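You operate a simulated robot arm through the tools that you are given. There is no shell and no other tool.

You run a simulated robot arm. Do the job below in one go: nothing can be reset, and whatever is moved stays where it is left.

## Task
Bring the press down to the card's pressure and press the waiting cap.
Fine: air valve shut, vent to nought, set the dial, valve open, press key once; the piece goes into curing hole five.

It is judged by the outcome, as a careful person would: the job done as asked, and still so three seconds after it is handed in. It fails if anything else is knocked over, pushed out of place, dropped, spilled or broken. A push-on lid holds only when it is set on centred and level and pressed home; a screw cap is set on level and turned clockwise until tight.

## Robot
A 7-joint arm with a three-finger gripper, fixed in place. Base frame: the origin is on the floor under the middle of its stand, x ahead of it, y to its left, z up; the work surface is at about z = 860. Units: mm, rad, N and s.
It reaches about 1342 mm from its shoulder. Its first joint turns from -2.897 to 2.897 rad. Payload 2.69 kg.
The tool frame sits at the grasp point between the pads (the TCP): z along the fingers, y along the line on which they close. The tips reach 30 mm beyond it. The gripper opens to 128 mm; its body begins 117 mm behind the TCP.
Orientation is told as [roll, pitch, yaw] about the base's x, y, z axes, in that order, counted from this pose: with the fingers straight down and closing along the base's y, the tool's x points along the base's -x, its y along +y and its z along -z.

## Interface
- The arm moves only by the tool nudge_tool. Its argument "steps" is a list of rows, each an object of numbers (a shift or turn left out is 0, a gripper value left out holds the last): "dx", "dy", "dz": the shift along the tool's x, y, z in units of 40 mm (1.0 is 40 mm); "ax", "ay", "az": the turn, a rotation vector about the tool's x, y, z in units of 6 degrees (1.0 is 6 degrees); "claw": the finger opening in mm, from 0 to 128. In form: [{"dx": .., "dy": .., "dz": .., "ax": .., "ay": .., "az": .., "claw": ..}, ...]. A call has 1 to 20 rows; each row shifts and turns the commanded pose from where the row before left it, along the tool's axes as they then stand. A call with a number of a shift or a turn outside -1 to 1 is refused whole. Each row takes 0.2 s and may step no farther than 50 mm and 0.15 rad from the row before; otherwise, or with a gripper value out of range, the whole call is refused. A pose out of reach is approached as far as the arm can. The call stops where the force on the tool passes 40 N (or 10 N more than at its start, if that is more) or the arm is blocked; 0.2 s more then pass. Each finger travels about 127 mm/s and halts on what it meets, pressing with about 43 N; the grip force reading is that of the motor and also rises with nothing between the fingers. The clock runs only during rows and for 0.2 s after the last one: add rows that do not move to give the fingers time. It gives the time, the measured TCP pose, the force on the tool (base axes), the opening and the grip force at its end, in the units of the frame above (readings bear some noise), with the torque about the TCP (base axes, N m) and any sound that the robot's microphone picked up, and new pictures: "views" is both (left out), scene, wrist or none.
- Cameras (640 x 400 px; columns grow to the right, rows downward): "scene" is fixed at [50.9, 638.8, 1452.8]; the picture's right is [-0.20, -0.98, 0.00], its down [-0.60, 0.12, -0.79] and it looks along [0.78, -0.16, -0.61] (base axes); focal length 294 px, centre (320, 200). "wrist" rides on the gripper at [58, 54, -131] in the tool frame; the picture's right is [-0.68, 0.74, 0.00], its down [-0.62, -0.57, -0.55] and it looks along [-0.40, -0.37, 0.84] (tool axes); focal length 234 px, centre (320, 200). There is no depth. A picture from a camera that has moved, and an enlarged one, comes with that camera's place and axes in the base frame and with its lens. The place of the scene camera against the robot may be out by one fixed shift of up to 12 mm in any direction.
- raise_lower(by): moves the trunk up (or, below 0, down) by that many mm; the arm rides with it, the base frame stays. It gives what a move gives, with no picture.
- zoom(camera, box): a new picture of the part [left, top, right, bottom] of that camera's present view, enlarged. No time passes.
- hand_in(): hands the job in; it is judged then, once.

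Places have to be worked out from the pictures, the camera data and where the tool is seen. Open the gripper and draw the arm clear of the work before you hand the job in, unless the task says otherwise.

The tools are called after ">>>" as name(argument=value, ...) on one line, values as JSON. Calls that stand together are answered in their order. nudge_tool: Moves the arm, as the interface text tells. Its arguments: {"type":"object","properties":{"steps":{"type":"array","items":{"type":"object","properties":{"dx":{"type":"number"},"dy":{"type":"number"},"dz":{"type":"number"},"ax":{"type":"number"},"ay":{"type":"number"},"az":{"type":"number"},"claw":{"type":"number"}}}},"views":{"type":"string","enum":["both","scene","wrist","none"]}},"required":["steps"]} The other tools are called the same way: raise_lower (by) moves the trunk up or down; zoom (camera, box) takes an enlarged picture of a part of a camera's view; hand_in () hands the job in.

At the start:

```text
time_s: 0.0
position: [760.9, 255.0, 1218.2]
ee_rot: [-0.001, 0.001, 0.0]
wrist_force: [-0.1, 0.4, 0.6]
torque: [-0.02, 0.0, 0.01]
opening: 128.0
gripper_force: 0.1
trunk travel left (down, up): [-150.0, 200.0]
```

scene: 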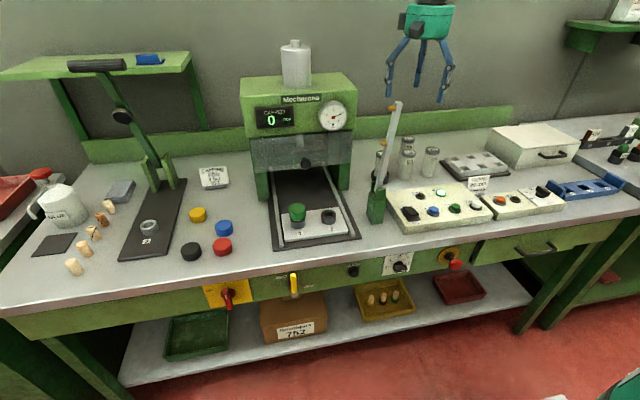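
wrist: 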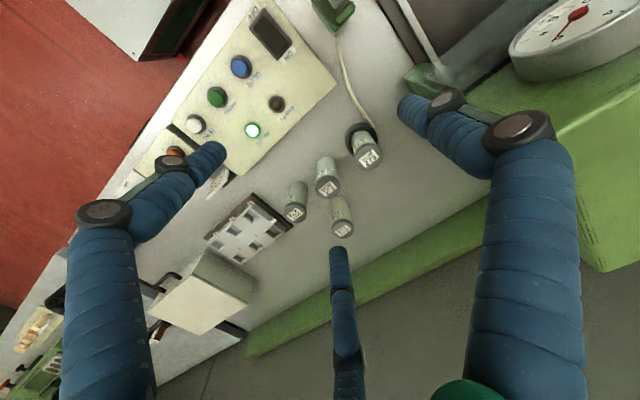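

I start by looking closely at the scene: the press, card, valves, dial and panel.

>>> zoom(camera="scene", box=[230, 60, 390, 160])

>>> zoom(camera="scene", box=[370, 150, 570, 275])

>>> zoom(camera="scene", box=[180, 150, 380, 275])

>>> zoom(camera="scene", box=[180, 240, 500, 360])

>>> zoom(camera="scene", box=[470, 90, 640, 220])

>>> zoom(camera="scene", box=[0, 150, 240, 300])

```text
4.00 times, centred on (310, 110) of scene
camera zoom: at [50.9, 638.8, 1452.8], right [-0.2, -0.98, 0.0], down [-0.6, 0.12, -0.79], along [0.78, -0.16, -0.61], focal length 1178 px, centre (360, 560)
```

zoom: 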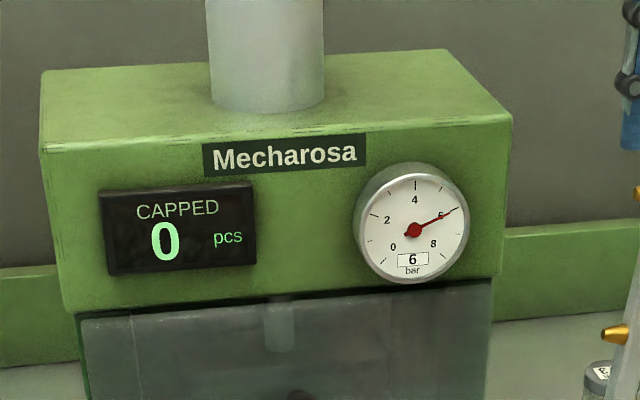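

```text
3.20 times, centred on (470, 212) of scene
camera zoom: at [50.9, 638.8, 1452.8], right [-0.2, -0.98, 0.0], down [-0.6, 0.12, -0.79], along [0.78, -0.16, -0.61], focal length 942 px, centre (-160, 160)
```

zoom: 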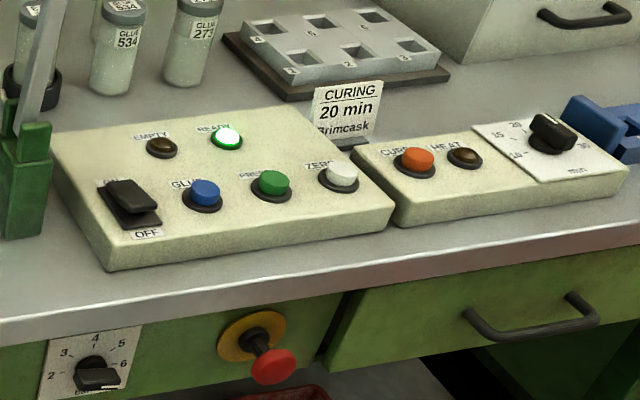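

```text
3.20 times, centred on (280, 212) of scene
camera zoom: at [50.9, 638.8, 1452.8], right [-0.2, -0.98, 0.0], down [-0.6, 0.12, -0.79], along [0.78, -0.16, -0.61], focal length 942 px, centre (448, 160)
```

zoom: 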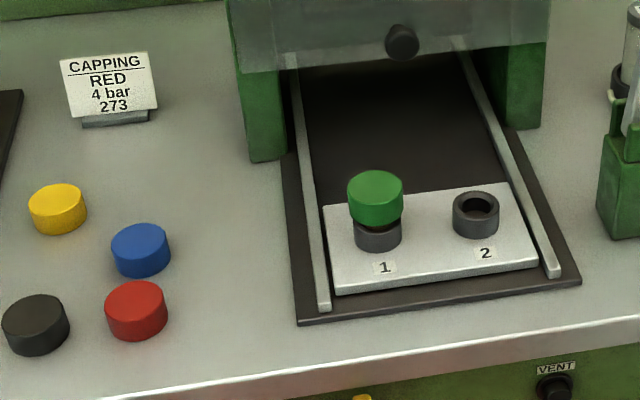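

```text
2.00 times, centred on (340, 300) of scene
camera zoom: at [50.9, 638.8, 1452.8], right [-0.2, -0.98, 0.0], down [-0.6, 0.12, -0.79], along [0.78, -0.16, -0.61], focal length 589 px, centre (280, 0)
```

zoom: 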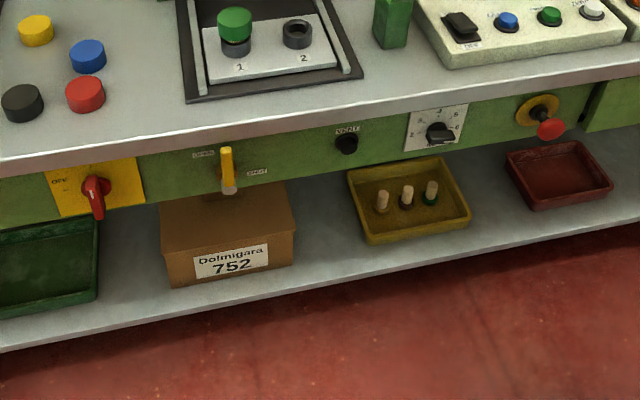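

```text
3.08 times, centred on (555, 155) of scene
camera zoom: at [50.9, 638.8, 1452.8], right [-0.2, -0.98, 0.0], down [-0.6, 0.12, -0.79], along [0.78, -0.16, -0.61], focal length 906 px, centre (-403, 338)
```

zoom: 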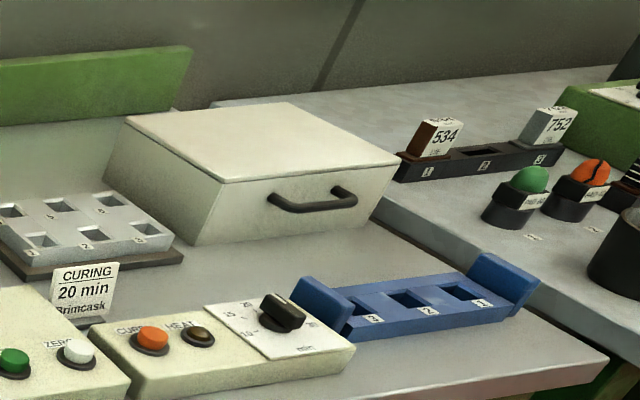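

```text
2.67 times, centred on (120, 225) of scene
camera zoom: at [50.9, 638.8, 1452.8], right [-0.2, -0.98, 0.0], down [-0.6, 0.12, -0.79], along [0.78, -0.16, -0.61], focal length 785 px, centre (853, 133)
```

zoom: 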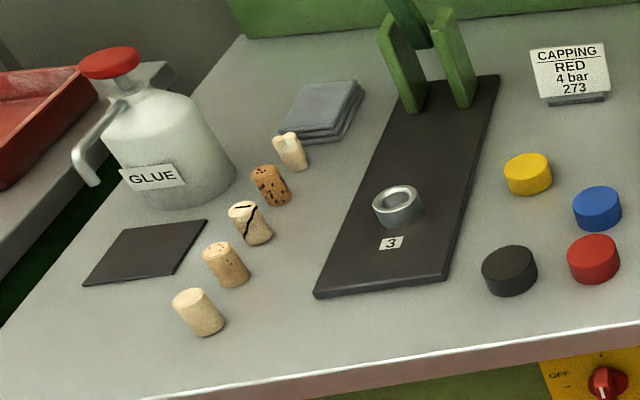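

The card reads RED / 4 bar / 273, the gauge shows 6 bar, and a green cap sits in nest 1 of the press tray. I zoom further on the valve, vent, dial, curing rack and card.

>>> zoom(camera="scene", box=[260, 255, 340, 305])

>>> zoom(camera="scene", box=[340, 240, 420, 290])

>>> zoom(camera="scene", box=[430, 140, 526, 200])

>>> zoom(camera="scene", box=[264, 190, 344, 240])

>>> zoom(camera="scene", box=[380, 170, 500, 245])

>>> zoom(camera="scene", box=[180, 270, 276, 330])

>>> zoom(camera="scene", box=[240, 120, 368, 200])

```text
8.00 times, centred on (300, 280) of scene
camera zoom: at [50.9, 638.8, 1452.8], right [-0.2, -0.98, 0.0], down [-0.6, 0.12, -0.79], along [0.78, -0.16, -0.61], focal length 2355 px, centre (480, -440)
```

zoom: 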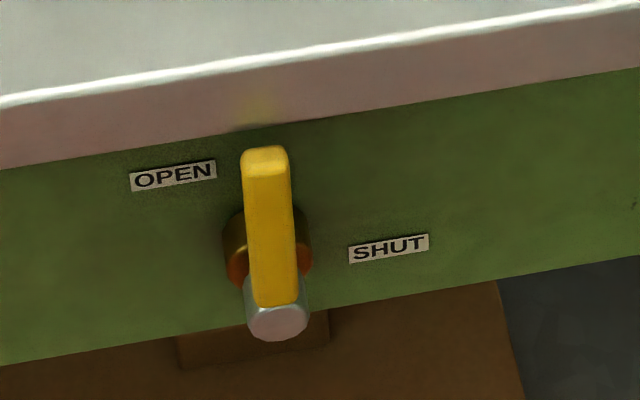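

```text
8.00 times, centred on (380, 265) of scene
camera zoom: at [50.9, 638.8, 1452.8], right [-0.2, -0.98, 0.0], down [-0.6, 0.12, -0.79], along [0.78, -0.16, -0.61], focal length 2355 px, centre (-160, -320)
```

zoom: 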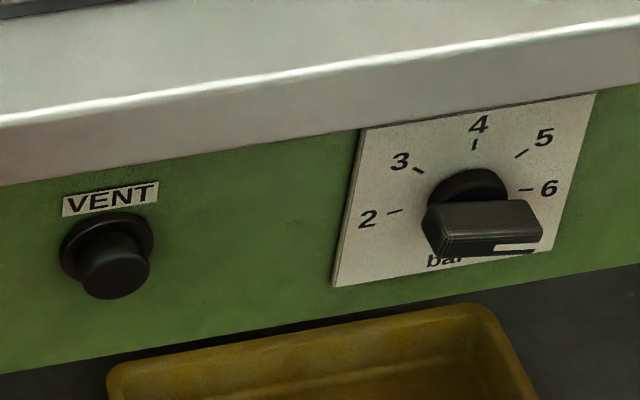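

```text
6.67 times, centred on (478, 170) of scene
camera zoom: at [50.9, 638.8, 1452.8], right [-0.2, -0.98, 0.0], down [-0.6, 0.12, -0.79], along [0.78, -0.16, -0.61], focal length 1963 px, centre (-733, 400)
```

zoom: 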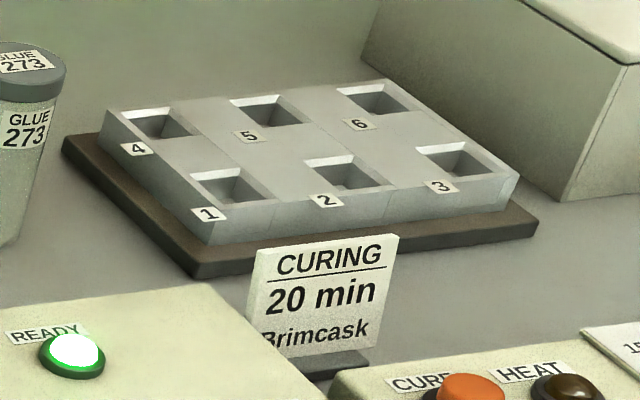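

```text
8.00 times, centred on (304, 215) of scene
camera zoom: at [50.9, 638.8, 1452.8], right [-0.2, -0.98, 0.0], down [-0.6, 0.12, -0.79], along [0.78, -0.16, -0.61], focal length 2355 px, centre (448, 80)
```

zoom: 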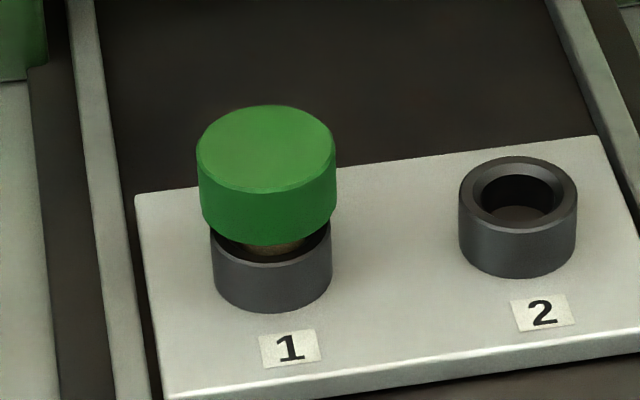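

```text
5.33 times, centred on (440, 208) of scene
camera zoom: at [50.9, 638.8, 1452.8], right [-0.2, -0.98, 0.0], down [-0.6, 0.12, -0.79], along [0.78, -0.16, -0.61], focal length 1570 px, centre (-320, 160)
```

zoom: 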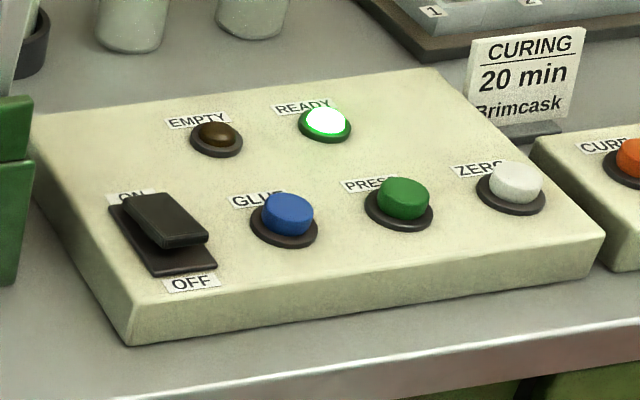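

```text
6.67 times, centred on (228, 300) of scene
camera zoom: at [50.9, 638.8, 1452.8], right [-0.2, -0.98, 0.0], down [-0.6, 0.12, -0.79], along [0.78, -0.16, -0.61], focal length 1963 px, centre (933, -467)
```

zoom: 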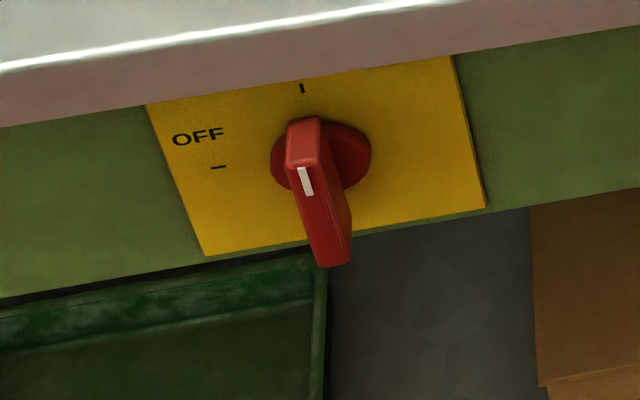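

```text
5.00 times, centred on (304, 160) of scene
camera zoom: at [50.9, 638.8, 1452.8], right [-0.2, -0.98, 0.0], down [-0.6, 0.12, -0.79], along [0.78, -0.16, -0.61], focal length 1472 px, centre (400, 400)
```

zoom: 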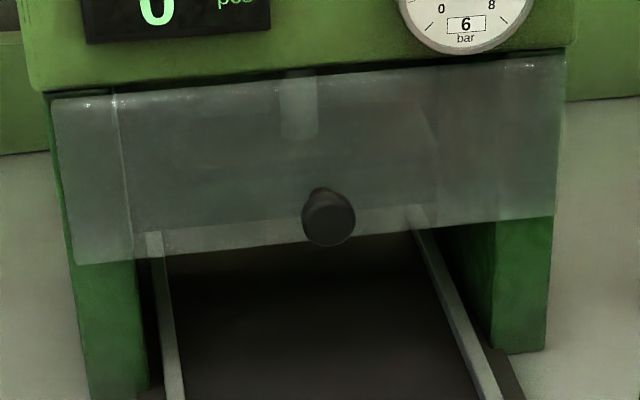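

The card's pressure is 4 bar; the lever up means open, right means shut; the dial needs a quarter turn left from 6 to 4. First I back the arm out, passing right of the tall dispenser arm (around y=330), then across to in front of the press to look around.

>>> nudge_tool(steps=[{"dy": -1, "claw": 60}, {"dy": -1}, {"dx": 1}, {"dx": 1}, {"dx": 1}, {"dx": 1}, {"dx": 1}, {"dx": 1}, {"dx": 1}, {"dx": 1}, {"dx": 1}, {"dy": 1}, {"dy": 1}, {"dy": 1}, {"dy": 1}, {"dy": 1}, {"dy": 1}, {"dy": 1}], views="both")

```text
time_s: 3.8
position: [401.3, 454.8, 1219.0]
ee_rot: [-0.001, 0.001, 0.0]
wrist_force: [0.2, -0.9, -0.7]
torque: [0.04, -0.01, -0.04]
opening: 60.0
gripper_force: 0.1
trunk travel left (down, up): [-150.0, 200.0]
camera wrist: at [342.6, 508.3, 1350.1], right [0.68, 0.74, 0.0], down [0.62, -0.57, 0.55], along [0.4, -0.37, -0.84], focal length 234 px, centre (320, 200)
```

scene: 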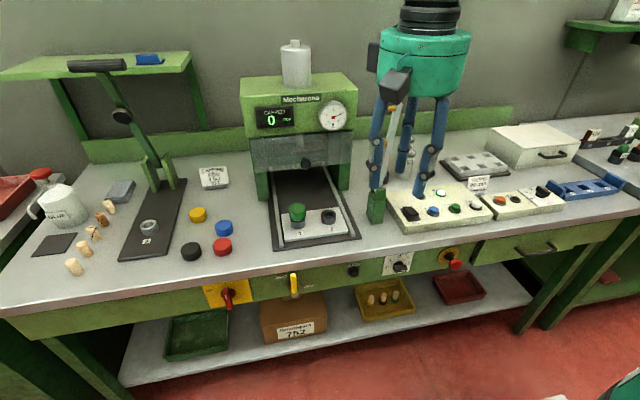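
wrist: 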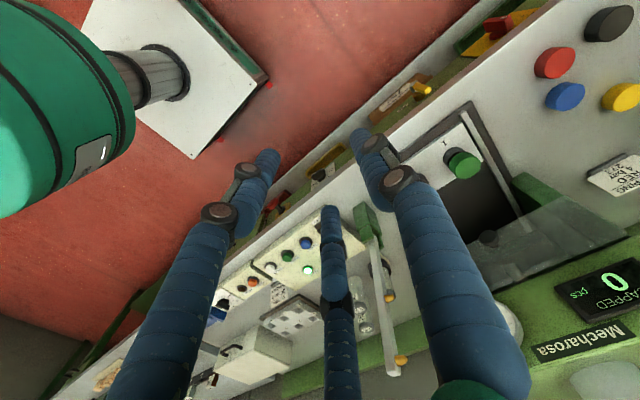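

The arm is clear in front of the press. I now pitch the tool so the fingers point forward (+x), for the front-face controls.

>>> nudge_tool(steps=[{"ay": -1, "claw": 40}, {"ay": -1}, {"ay": -1}, {"ay": -1}, {"ay": -1}, {"ay": -1}, {"ay": -1}, {"ay": -1}, {"ay": -1}, {"ay": -1}, {"ay": -1}, {"ay": -1}, {"ay": -1}, {"ay": -1}, {"ay": -1}], views="both")

```text
time_s: 7.0
position: [401.0, 453.5, 1217.8]
ee_rot: [2.753, -1.569, -2.754]
wrist_force: [0.9, 0.0, 0.5]
torque: [0.0, 0.02, 0.07]
opening: 40.2
gripper_force: 0.1
trunk travel left (down, up): [-150.0, 200.0]
camera wrist: at [269.6, 506.9, 1159.4], right [0.0, 0.74, 0.68], down [-0.55, -0.57, 0.61], along [0.84, -0.37, 0.41], focal length 234 px, centre (320, 200)
```

scene: 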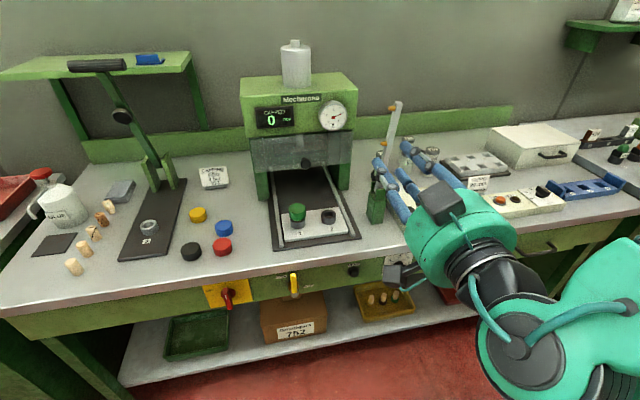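
wrist: 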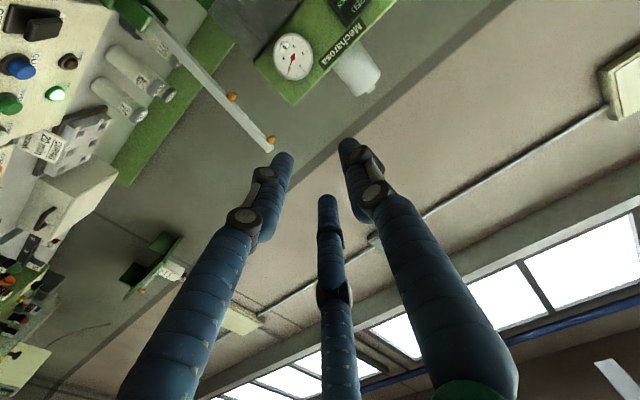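

The tool now points forward. I roll it +90° about its axis so the fingers close vertically and the wrist camera is above-left looking down-right.

>>> nudge_tool(steps=[{"az": 1}, {"az": 1}, {"az": 1}, {"az": 1}, {"az": 1}, {"az": 1}, {"az": 1}, {"az": 1}, {"az": 1}, {"az": 1}, {"az": 1}, {"az": 1}, {"az": 1}, {"az": 1}, {"az": 1}], views="both")

```text
time_s: 10.2
position: [392.4, 448.2, 1497.7]
ee_rot: [1.523, -0.268, -1.553]
wrist_force: [-0.1, -0.6, 0.5]
torque: [0.0, 0.09, 0.14]
opening: 40.0
gripper_force: 0.1
out of reach, approached as far as the arm can: row 7, 8, 9, 10, 11, 12, 13, 14, 15
trunk travel left (down, up): [-150.0, 200.0]
camera wrist: at [262.5, 518.1, 1539.8], right [0.04, -0.46, 0.89], down [-0.56, -0.75, -0.36], along [0.83, -0.49, -0.29], focal length 234 px, centre (320, 200)
```

scene: 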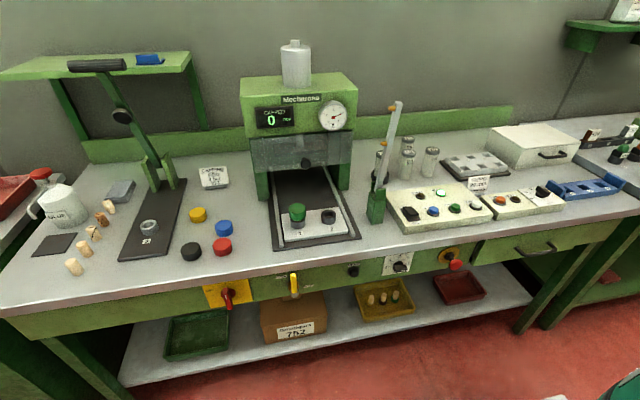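
wrist: 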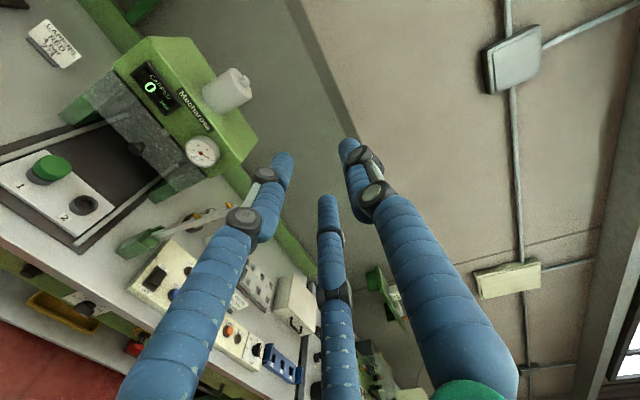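

The roll in that direction hit a joint limit and the arm swung up. I undo the roll (and will roll the other way instead), with nothing near it in free space.

>>> nudge_tool(steps=[{"az": -1}, {"az": -1}, {"az": -1}, {"az": -1}, {"az": -1}, {"az": -1}, {"az": -1}, {"az": -1}, {"az": -1}, {"az": -1}, {"az": -1}, {"az": -1}, {"az": -1}, {"az": -1}, {"az": -1}], views="none")

```text
time_s: 13.4
position: [392.3, 449.7, 1496.2]
ee_rot: [-1.401, -1.295, 1.412]
wrist_force: [-0.3, -0.6, 0.2]
torque: [0.01, -0.02, -0.01]
opening: 39.9
gripper_force: 0.1
trunk travel left (down, up): [-150.0, 200.0]
```

The tool is back to pointing forward, about −16° roll, at z≈1496. I now roll the other way (negative), watching for limits.

>>> nudge_tool(steps=[{"az": -1}, {"az": -1}, {"az": -1}, {"az": -1}, {"az": -1}, {"az": -1}, {"az": -1}, {"az": -1}, {"az": -1}, {"az": -1}, {"az": -1}, {"az": -1}], views="both")

```text
time_s: 16.0
position: [392.7, 450.2, 1496.4]
ee_rot: [-1.524, -0.042, 1.572]
wrist_force: [0.1, 0.1, -0.5]
torque: [0.04, 0.03, -0.03]
opening: 40.0
gripper_force: 0.1
trunk travel left (down, up): [-150.0, 200.0]
camera wrist: at [259.0, 393.7, 1446.7], right [-0.03, 0.71, -0.71], down [-0.52, 0.59, 0.62], along [0.85, 0.39, 0.35], focal length 234 px, centre (320, 200)
```

scene: 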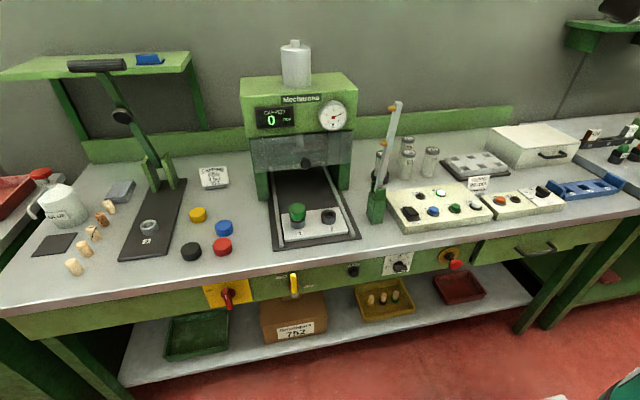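
wrist: 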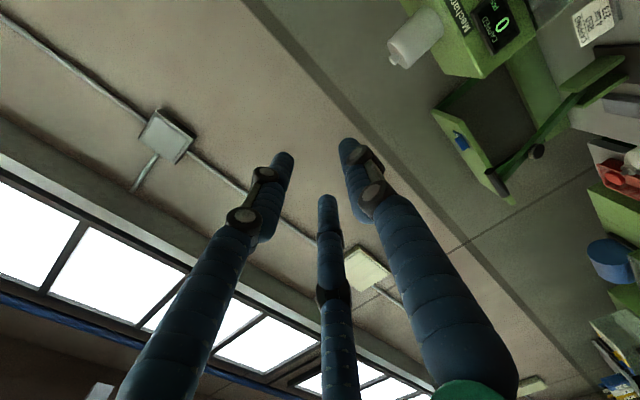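

The negative roll is free. I descend 200 mm and roll another −90° so the wrist camera sits above the tool looking forward-down.

>>> nudge_tool(steps=[{"dy": 1}, {"dy": 1}, {"dy": 1}, {"dy": 1}, {"dy": 1}, {"az": -1}, {"az": -1}, {"az": -1}, {"az": -1}, {"az": -1}, {"az": -1}, {"az": -1}, {"az": -1}, {"az": -1}, {"az": -1}, {"az": -1}, {"az": -1}, {"az": -1}, {"az": -1}, {"az": -1}], views="both")

```text
time_s: 20.2
position: [396.4, 448.7, 1296.0]
ee_rot: [-0.699, 1.511, 2.416]
wrist_force: [0.1, -0.4, 0.8]
torque: [0.0, -0.03, 0.01]
opening: 40.0
gripper_force: 0.1
trunk travel left (down, up): [-150.0, 200.0]
camera wrist: at [265.4, 396.1, 1357.7], right [-0.05, -0.71, -0.7], down [-0.56, 0.6, -0.57], along [0.83, 0.37, -0.43], focal length 234 px, centre (320, 200)
```

scene: 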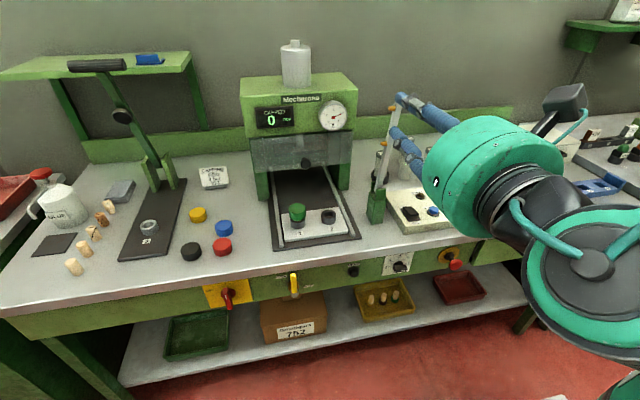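
wrist: 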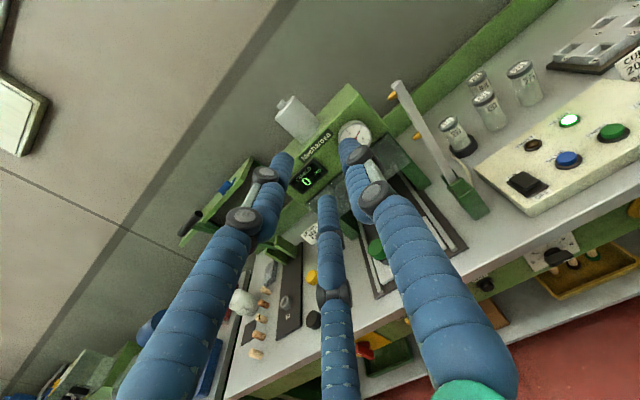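

Now the view is good. I correct the small tilt (tool z about 2.7° low) and descend to about (481, 554, 942), in front of the bench edge, so the camera looks straight into the press.

>>> nudge_tool(steps=[{"ax": 0.26, "ay": 0.43, "az": -0.37}, {"dx": -0.983, "dy": -0.29, "dz": 0.236}, {"dx": -0.983, "dy": -0.29, "dz": 0.236}, {"dx": -0.983, "dy": -0.29, "dz": 0.236}, {"dx": -0.983, "dy": -0.29, "dz": 0.236}, {"dx": -0.983, "dy": -0.29, "dz": 0.236}, {"dx": -0.983, "dy": -0.29, "dz": 0.236}, {"dx": -0.983, "dy": -0.29, "dz": 0.236}, {"dx": -0.983, "dy": -0.29, "dz": 0.236}, {"dx": -0.983, "dy": -0.29, "dz": 0.236}], views="both")

```text
time_s: 22.4
position: [462.5, 565.0, 943.6]
ee_rot: [-1.562, 1.564, 1.609]
wrist_force: [-0.3, 0.3, 0.2]
torque: [0.01, 0.02, 0.06]
opening: 39.9
gripper_force: 0.1
trunk travel left (down, up): [-150.0, 200.0]
camera wrist: at [332.8, 507.5, 1001.5], right [0.02, -0.73, -0.68], down [-0.57, 0.55, -0.61], along [0.82, 0.4, -0.4], focal length 234 px, centre (320, 200)
```

scene: 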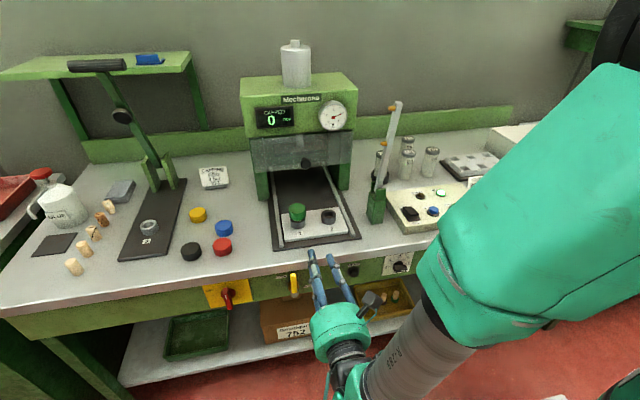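
wrist: 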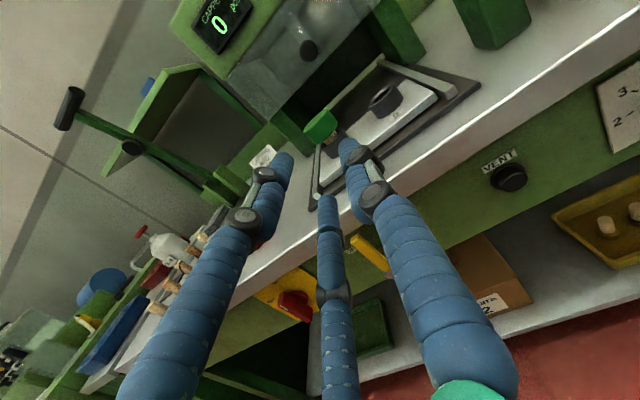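

I zoom into the press interior and the front controls through the wrist camera.

>>> zoom(camera="wrist", box=[220, 0, 480, 160])

>>> zoom(camera="wrist", box=[240, 140, 560, 340])

```text
2.46 times, centred on (350, 80) of wrist
camera zoom: at [332.8, 507.5, 1001.5], right [0.02, -0.73, -0.68], down [-0.57, 0.55, -0.61], along [0.82, 0.4, -0.4], focal length 576 px, centre (246, 495)
```

zoom: 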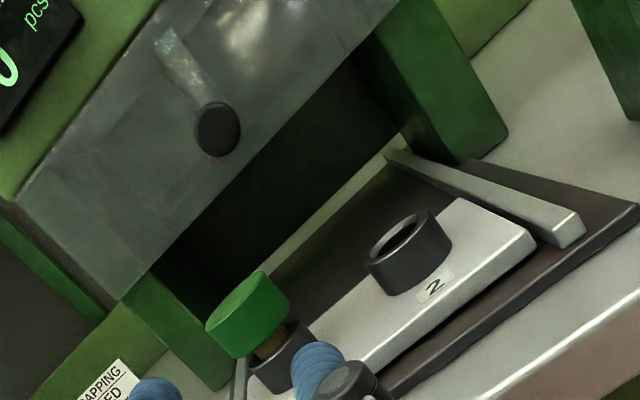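

```text
2.00 times, centred on (400, 240) of wrist
camera zoom: at [332.8, 507.5, 1001.5], right [0.02, -0.73, -0.68], down [-0.57, 0.55, -0.61], along [0.82, 0.4, -0.4], focal length 468 px, centre (160, 120)
```

zoom: 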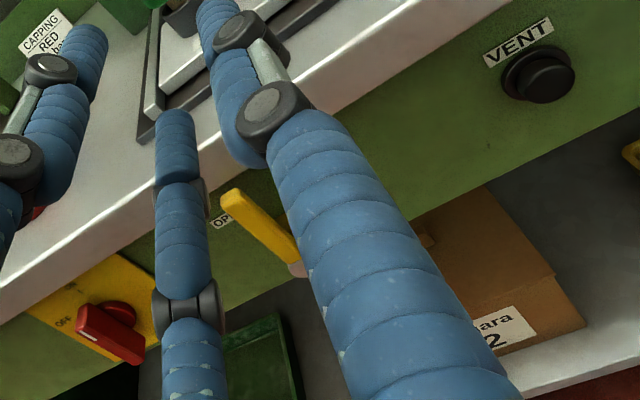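

The lever tip appears near (534, 611, 838) with its axle cap near (519, 611, 773). I straighten the small yaw and move to just in front of and above the lever, fingers at 70 mm opening, for a closer look.

>>> nudge_tool(steps=[{"ax": -0.28, "claw": 70}, {"dx": -0.78, "dy": -0.38}, {"dx": -0.78, "dy": -0.38}, {"dx": -0.78, "dy": -0.38}, {}], views="both")

>>> zoom(camera="wrist", box=[220, 100, 460, 250])

```text
time_s: 23.6
position: [465.9, 610.9, 850.9]
ee_rot: [-1.412, 1.566, 1.73]
wrist_force: [-0.1, 0.3, -1.2]
torque: [-0.02, -0.02, -0.01]
opening: 70.1
gripper_force: 0.1
trunk travel left (down, up): [-150.0, 200.0]
camera wrist: at [334.4, 557.3, 909.0], right [0.0, -0.73, -0.68], down [-0.55, 0.57, -0.61], along [0.84, 0.37, -0.4], focal length 234 px, centre (320, 200)
```

scene: 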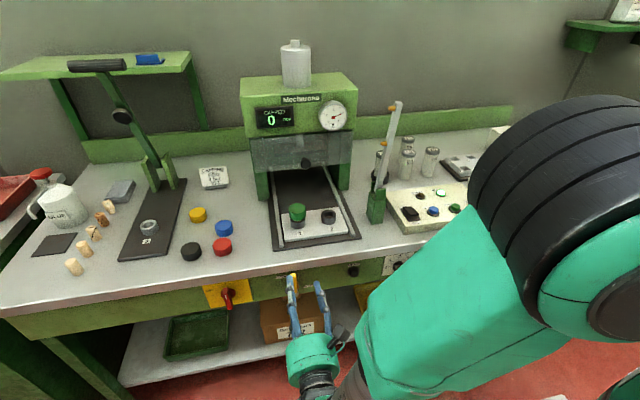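
wrist: 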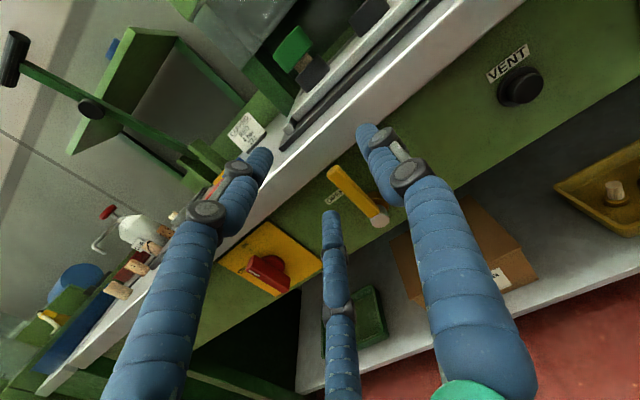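

```text
2.67 times, centred on (340, 175) of wrist
camera zoom: at [334.4, 557.3, 909.0], right [0.0, -0.73, -0.68], down [-0.55, 0.57, -0.61], along [0.84, 0.37, -0.4], focal length 624 px, centre (267, 267)
```

zoom: 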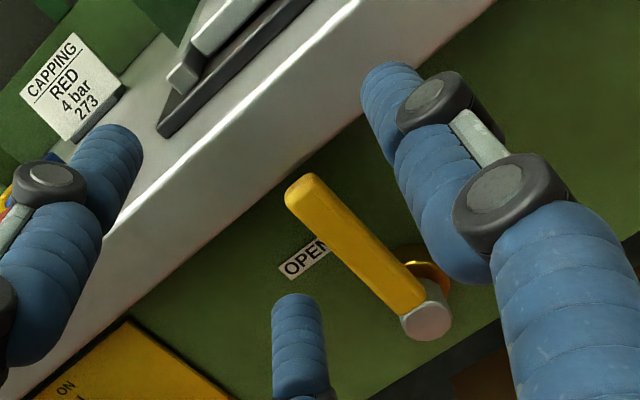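

Triangulating from two wrist views: lever tip about (548, 615, 824), axle about (y=611, z=768), bench edge x≈554. I lower to z≈800 and move forward so the lever sits between thumb and finger pair.

>>> nudge_tool(steps=[{"dx": -0.63}, {"dx": -0.63}, {"dz": 0.6}, {"dz": 0.6}, {}], views="both")

>>> zoom(camera="wrist", box=[220, 100, 460, 250])

>>> zoom(camera="scene", box=[260, 255, 340, 305])

```text
time_s: 24.8
position: [515.3, 613.4, 800.2]
ee_rot: [-1.352, 1.564, 1.788]
wrist_force: [0.2, -0.5, 0.7]
torque: [0.01, -0.01, 0.02]
opening: 69.6
gripper_force: 0.1
trunk travel left (down, up): [-150.0, 200.0]
camera wrist: at [382.5, 558.4, 858.0], right [0.0, -0.73, -0.68], down [-0.55, 0.57, -0.61], along [0.84, 0.37, -0.4], focal length 234 px, centre (320, 200)
```

scene: 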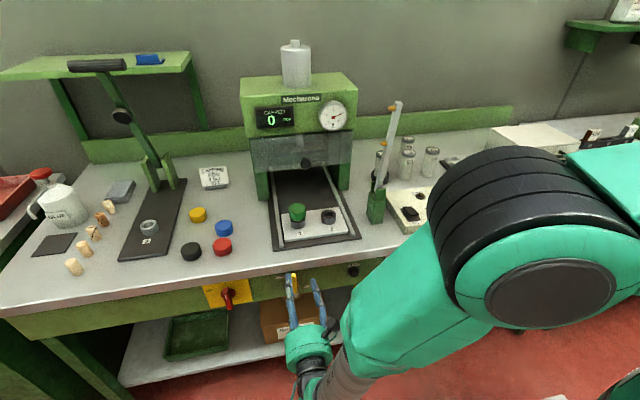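
wrist: 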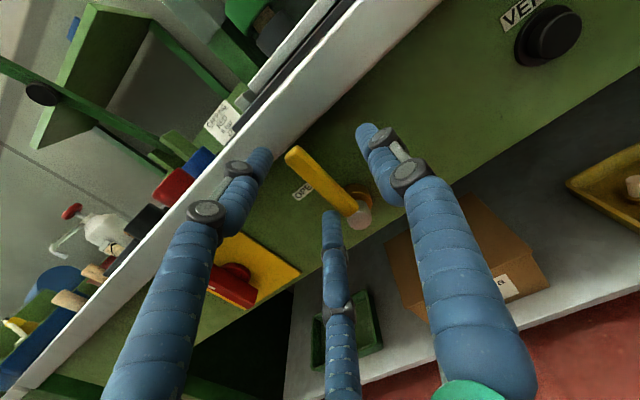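

```text
2.67 times, centred on (340, 175) of wrist
camera zoom: at [382.5, 558.4, 858.0], right [0.0, -0.73, -0.68], down [-0.55, 0.57, -0.61], along [0.84, 0.37, -0.4], focal length 624 px, centre (267, 267)
```

zoom: 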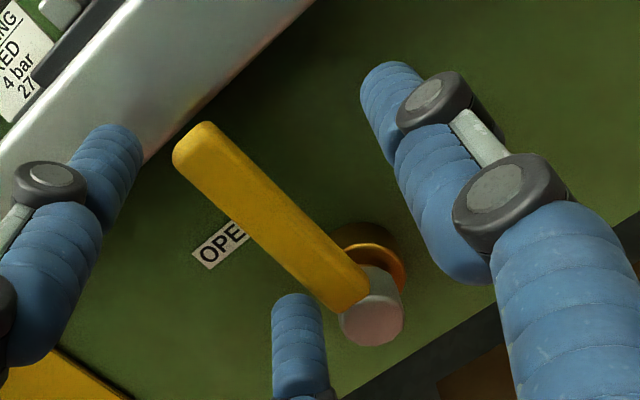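

```text
8.00 times, centred on (300, 280) of scene
camera zoom: at [50.9, 638.8, 1452.8], right [-0.2, -0.98, 0.0], down [-0.6, 0.12, -0.79], along [0.78, -0.16, -0.61], focal length 2355 px, centre (480, -440)
```

zoom: 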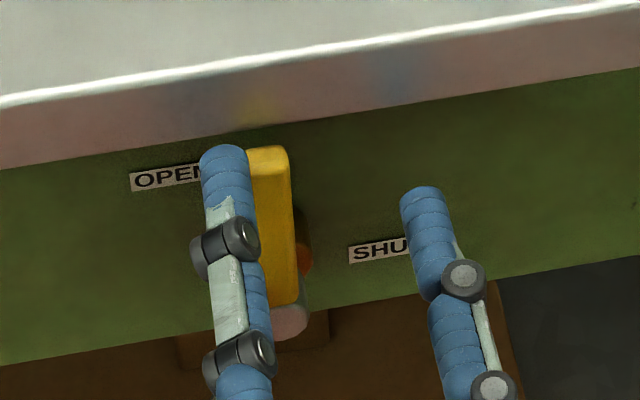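

The lever is between the pair (left) and thumb (right). I shift slightly left/down to about (517, 621, 788) and narrow the claw to 40 mm so it loosely straddles the lever.

>>> nudge_tool(steps=[{"dx": -0.3, "dy": -0.19, "dz": 0.05}, {"claw": 40}, {}, {}], views="both")

>>> zoom(camera="wrist", box=[220, 100, 460, 250])

>>> zoom(camera="scene", box=[260, 255, 340, 305])

```text
time_s: 25.8
position: [515.1, 622.2, 788.8]
ee_rot: [-1.475, 1.566, 1.667]
wrist_force: [0.2, 4.0, 0.5]
torque: [0.13, 0.0, 0.1]
opening: 41.2
gripper_force: 1.2
trunk travel left (down, up): [-150.0, 200.0]
camera wrist: at [383.4, 567.0, 846.7], right [0.0, -0.73, -0.68], down [-0.55, 0.57, -0.61], along [0.84, 0.37, -0.4], focal length 234 px, centre (320, 200)
```

scene: 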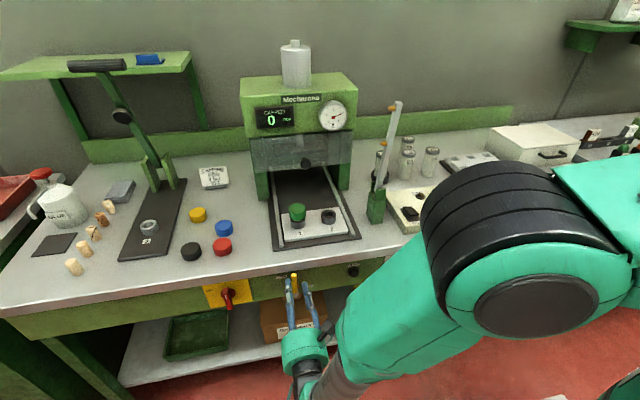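
wrist: 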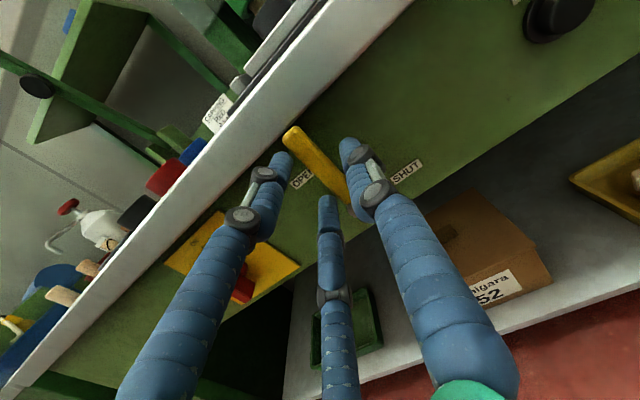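

```text
2.67 times, centred on (340, 175) of wrist
camera zoom: at [383.4, 567.0, 846.7], right [0.0, -0.73, -0.68], down [-0.55, 0.57, -0.61], along [0.84, 0.37, -0.4], focal length 624 px, centre (267, 267)
```

zoom: 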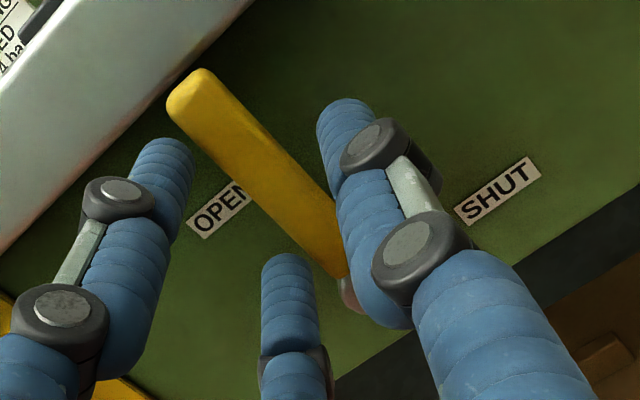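

```text
8.00 times, centred on (300, 280) of scene
camera zoom: at [50.9, 638.8, 1452.8], right [-0.2, -0.98, 0.0], down [-0.6, 0.12, -0.79], along [0.78, -0.16, -0.61], focal length 2355 px, centre (480, -440)
```

zoom: 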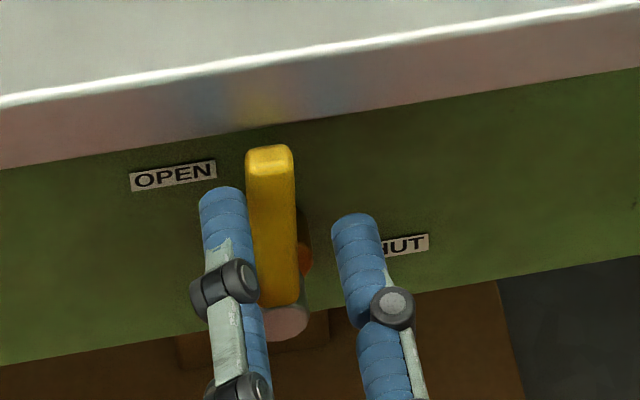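

The pair now lightly touches the lever's left side. I rotate the tool clockwise about the axle in small arcs (48° first) to swing the lever toward SHUT.

>>> nudge_tool(steps=[{"dx": 0.029, "dy": 0.059, "az": 1}, {"dx": 0.029, "dy": 0.059, "az": 1}, {"dx": 0.029, "dy": 0.059, "az": 1}, {"dx": 0.029, "dy": 0.059, "az": 1}, {"dx": 0.029, "dy": 0.059, "az": 1}, {"dx": 0.029, "dy": 0.059, "az": 1}, {"dx": 0.029, "dy": 0.059, "az": 1}, {"dx": 0.029, "dy": 0.059, "az": 1}], views="both")

>>> zoom(camera="scene", box=[260, 255, 340, 305])

```text
time_s: 27.6
position: [514.9, 600.1, 789.8]
ee_rot: [-1.569, 0.726, 1.57]
wrist_force: [0.0, -0.1, 0.1]
torque: [0.03, -0.02, 0.0]
opening: 39.7
gripper_force: 0.1
trunk travel left (down, up): [-150.0, 200.0]
camera wrist: at [383.2, 520.6, 788.5], right [0.0, 0.02, -1.0], down [-0.55, 0.84, 0.01], along [0.84, 0.55, 0.01], focal length 234 px, centre (320, 200)
```

scene: 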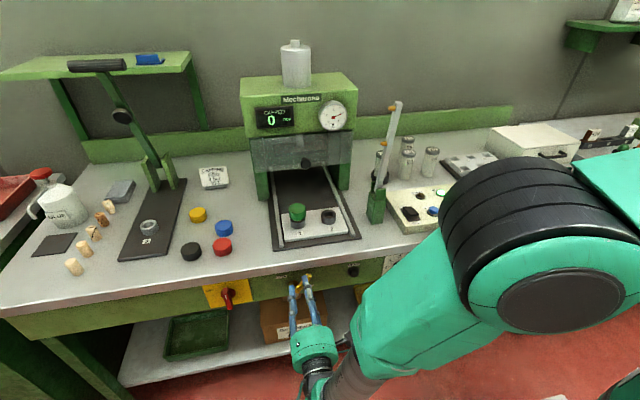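
wrist: 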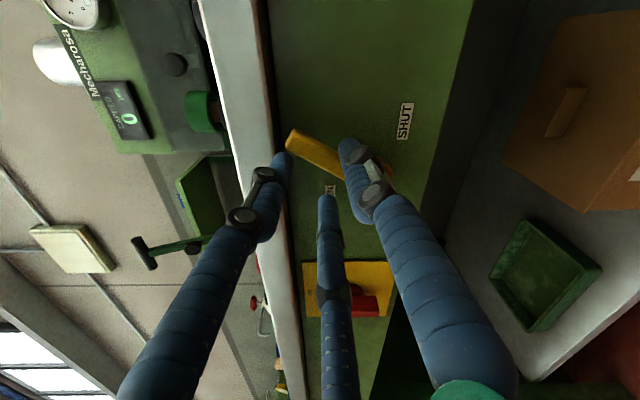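

```text
8.00 times, centred on (300, 280) of scene
camera zoom: at [50.9, 638.8, 1452.8], right [-0.2, -0.98, 0.0], down [-0.6, 0.12, -0.79], along [0.78, -0.16, -0.61], focal length 2355 px, centre (480, -440)
```

zoom: 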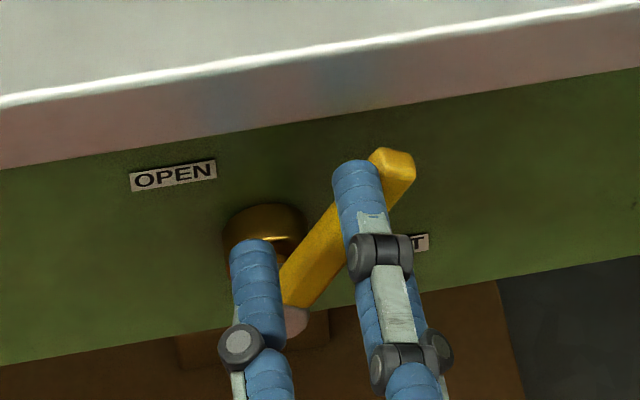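

The lever has swung about 45° with hardly any force. I continue the arc to the SHUT position.

>>> nudge_tool(steps=[{"dx": 0.029, "dy": 0.059, "az": 1}, {"dx": 0.029, "dy": 0.059, "az": 1}, {"dx": 0.029, "dy": 0.059, "az": 1}, {"dx": 0.029, "dy": 0.059, "az": 1}, {"dx": 0.029, "dy": 0.059, "az": 1}, {"dx": 0.029, "dy": 0.059, "az": 1}, {"dx": 0.029, "dy": 0.059, "az": 1}], views="both")

>>> zoom(camera="scene", box=[260, 255, 340, 305])

>>> zoom(camera="scene", box=[230, 60, 390, 160])

```text
time_s: 29.2
position: [514.4, 586.7, 778.0]
ee_rot: [-1.57, -0.007, 1.572]
wrist_force: [-2.8, -0.4, 0.9]
torque: [0.02, 0.08, -0.05]
opening: 39.7
gripper_force: 0.1
trunk travel left (down, up): [-150.0, 200.0]
camera wrist: at [382.8, 528.3, 723.7], right [0.0, 0.68, -0.73], down [-0.55, 0.61, 0.57], along [0.84, 0.4, 0.37], focal length 234 px, centre (320, 200)
```

scene: 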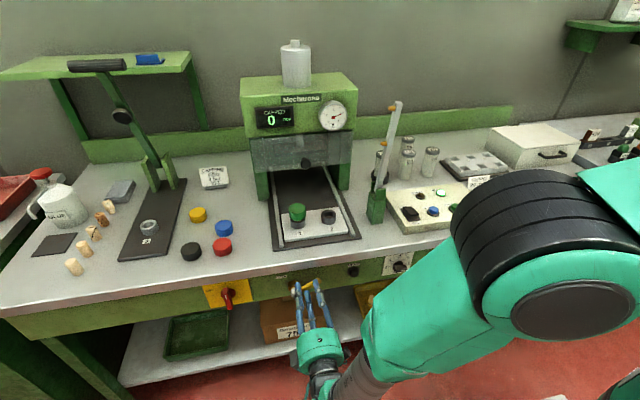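
wrist: 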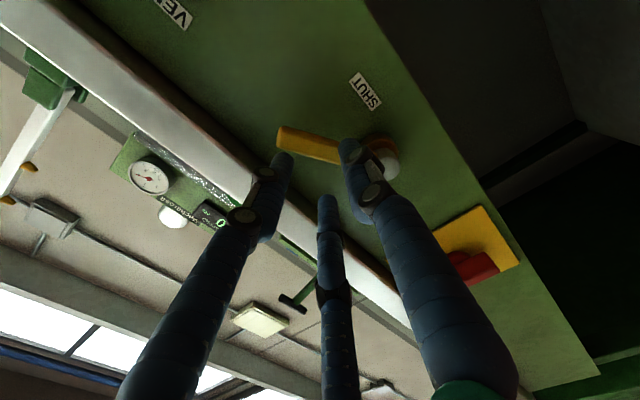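

```text
8.00 times, centred on (300, 280) of scene
camera zoom: at [50.9, 638.8, 1452.8], right [-0.2, -0.98, 0.0], down [-0.6, 0.12, -0.79], along [0.78, -0.16, -0.61], focal length 2355 px, centre (480, -440)
```

zoom: 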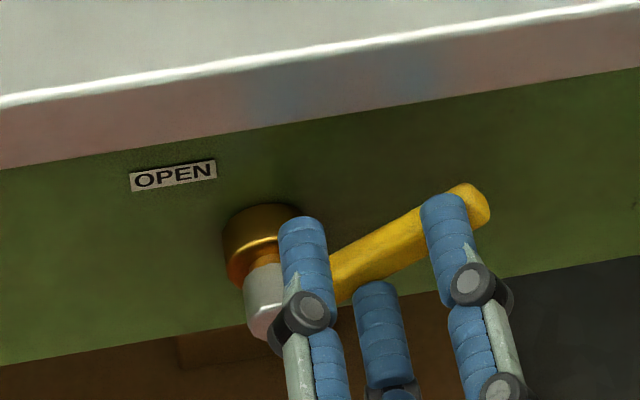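

```text
4.00 times, centred on (310, 110) of scene
camera zoom: at [50.9, 638.8, 1452.8], right [-0.2, -0.98, 0.0], down [-0.6, 0.12, -0.79], along [0.78, -0.16, -0.61], focal length 1178 px, centre (360, 560)
```

zoom: 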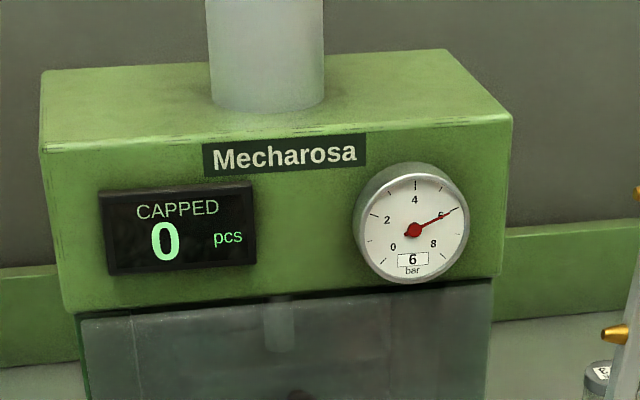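

The lever still lags about 15–20° from horizontal due to the loose straddle. I continue a few more degrees until it reaches its stop.

>>> nudge_tool(steps=[{"dx": 0.029, "dy": 0.059, "az": 1}, {"dx": 0.029, "dy": 0.059, "az": 1}, {"dx": 0.029, "dy": 0.059, "az": 1}], views="both")

>>> zoom(camera="scene", box=[260, 255, 340, 305])

```text
time_s: 30.0
position: [514.6, 584.3, 769.9]
ee_rot: [-1.569, -0.32, 1.57]
wrist_force: [-13.1, -4.1, -2.5]
torque: [-0.2, 0.51, 0.04]
opening: 40.2
gripper_force: 0.0
trunk travel left (down, up): [-150.0, 200.0]
camera wrist: at [382.7, 544.8, 700.3], right [0.0, 0.87, -0.49], down [-0.55, 0.41, 0.73], along [0.84, 0.27, 0.48], focal length 234 px, centre (320, 200)
```

scene: 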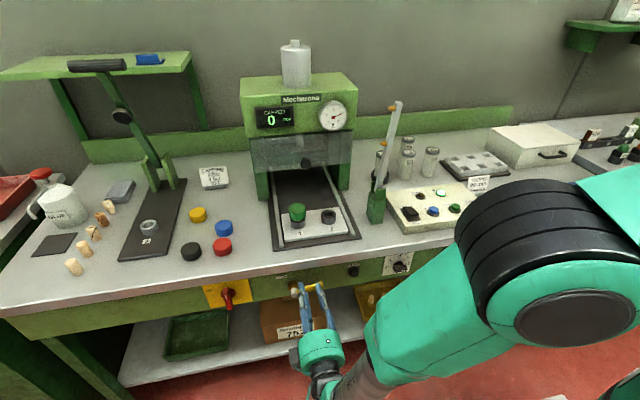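
wrist: 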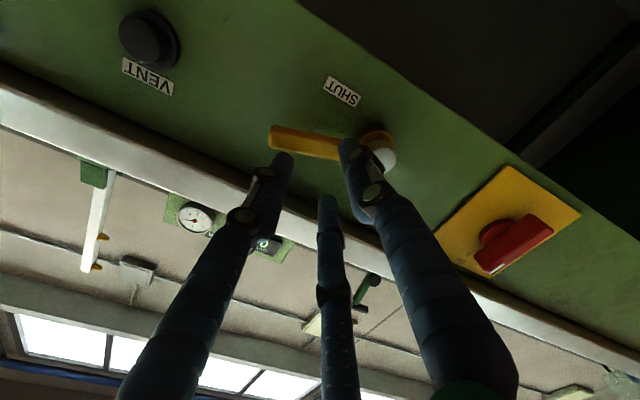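

```text
8.00 times, centred on (300, 280) of scene
camera zoom: at [50.9, 638.8, 1452.8], right [-0.2, -0.98, 0.0], down [-0.6, 0.12, -0.79], along [0.78, -0.16, -0.61], focal length 2355 px, centre (480, -440)
```

zoom: 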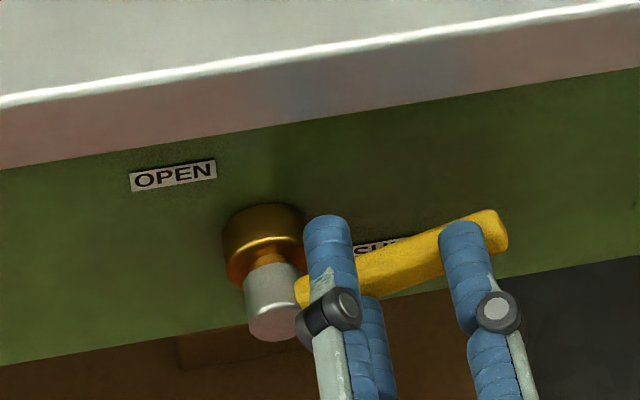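

The lever is nearly horizontal; an x-force of 13 N suggests a finger tip touching the hub. I back off a few mm and press the lever's outer end down toward the stop.

>>> nudge_tool(steps=[{"dz": -0.1}, {"dx": 0.238, "dy": -0.077}, {"dx": 0.1, "dy": 0.1}, {"dx": 0.046, "dy": 0.143}, {"dx": 0.046, "dy": 0.143}], views="both")

>>> zoom(camera="scene", box=[260, 255, 340, 305])

```text
time_s: 31.2
position: [511.5, 571.9, 752.4]
ee_rot: [-1.569, -0.319, 1.571]
wrist_force: [-0.7, 0.1, 0.6]
torque: [0.0, 0.02, 0.01]
opening: 39.9
gripper_force: 0.0
trunk travel left (down, up): [-150.0, 200.0]
camera wrist: at [378.9, 532.7, 683.7], right [0.0, 0.87, -0.49], down [-0.55, 0.41, 0.73], along [0.84, 0.27, 0.48], focal length 234 px, centre (320, 200)
```

scene: 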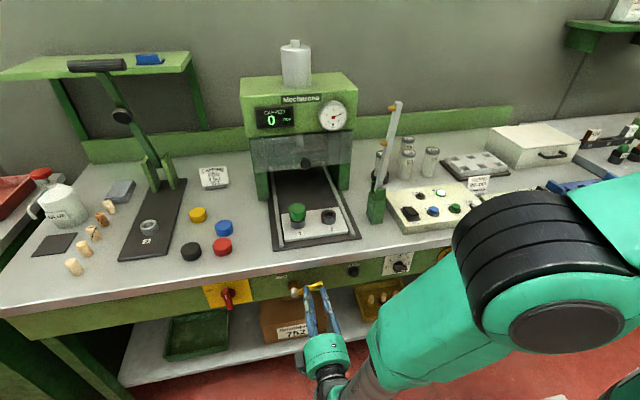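
wrist: 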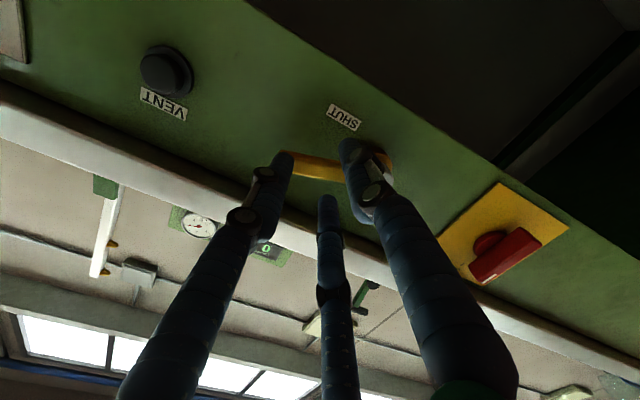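

```text
8.00 times, centred on (300, 280) of scene
camera zoom: at [50.9, 638.8, 1452.8], right [-0.2, -0.98, 0.0], down [-0.6, 0.12, -0.79], along [0.78, -0.16, -0.61], focal length 2355 px, centre (480, -440)
```

zoom: 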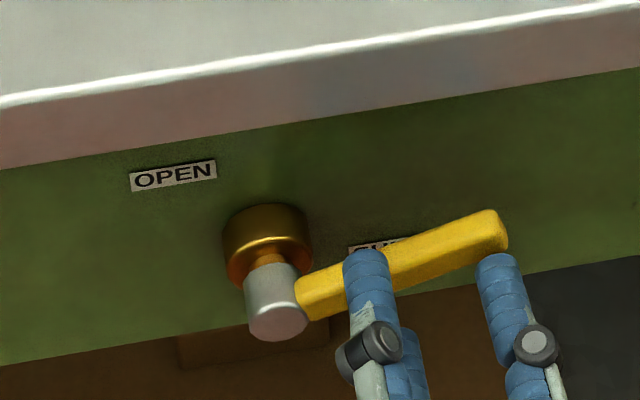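

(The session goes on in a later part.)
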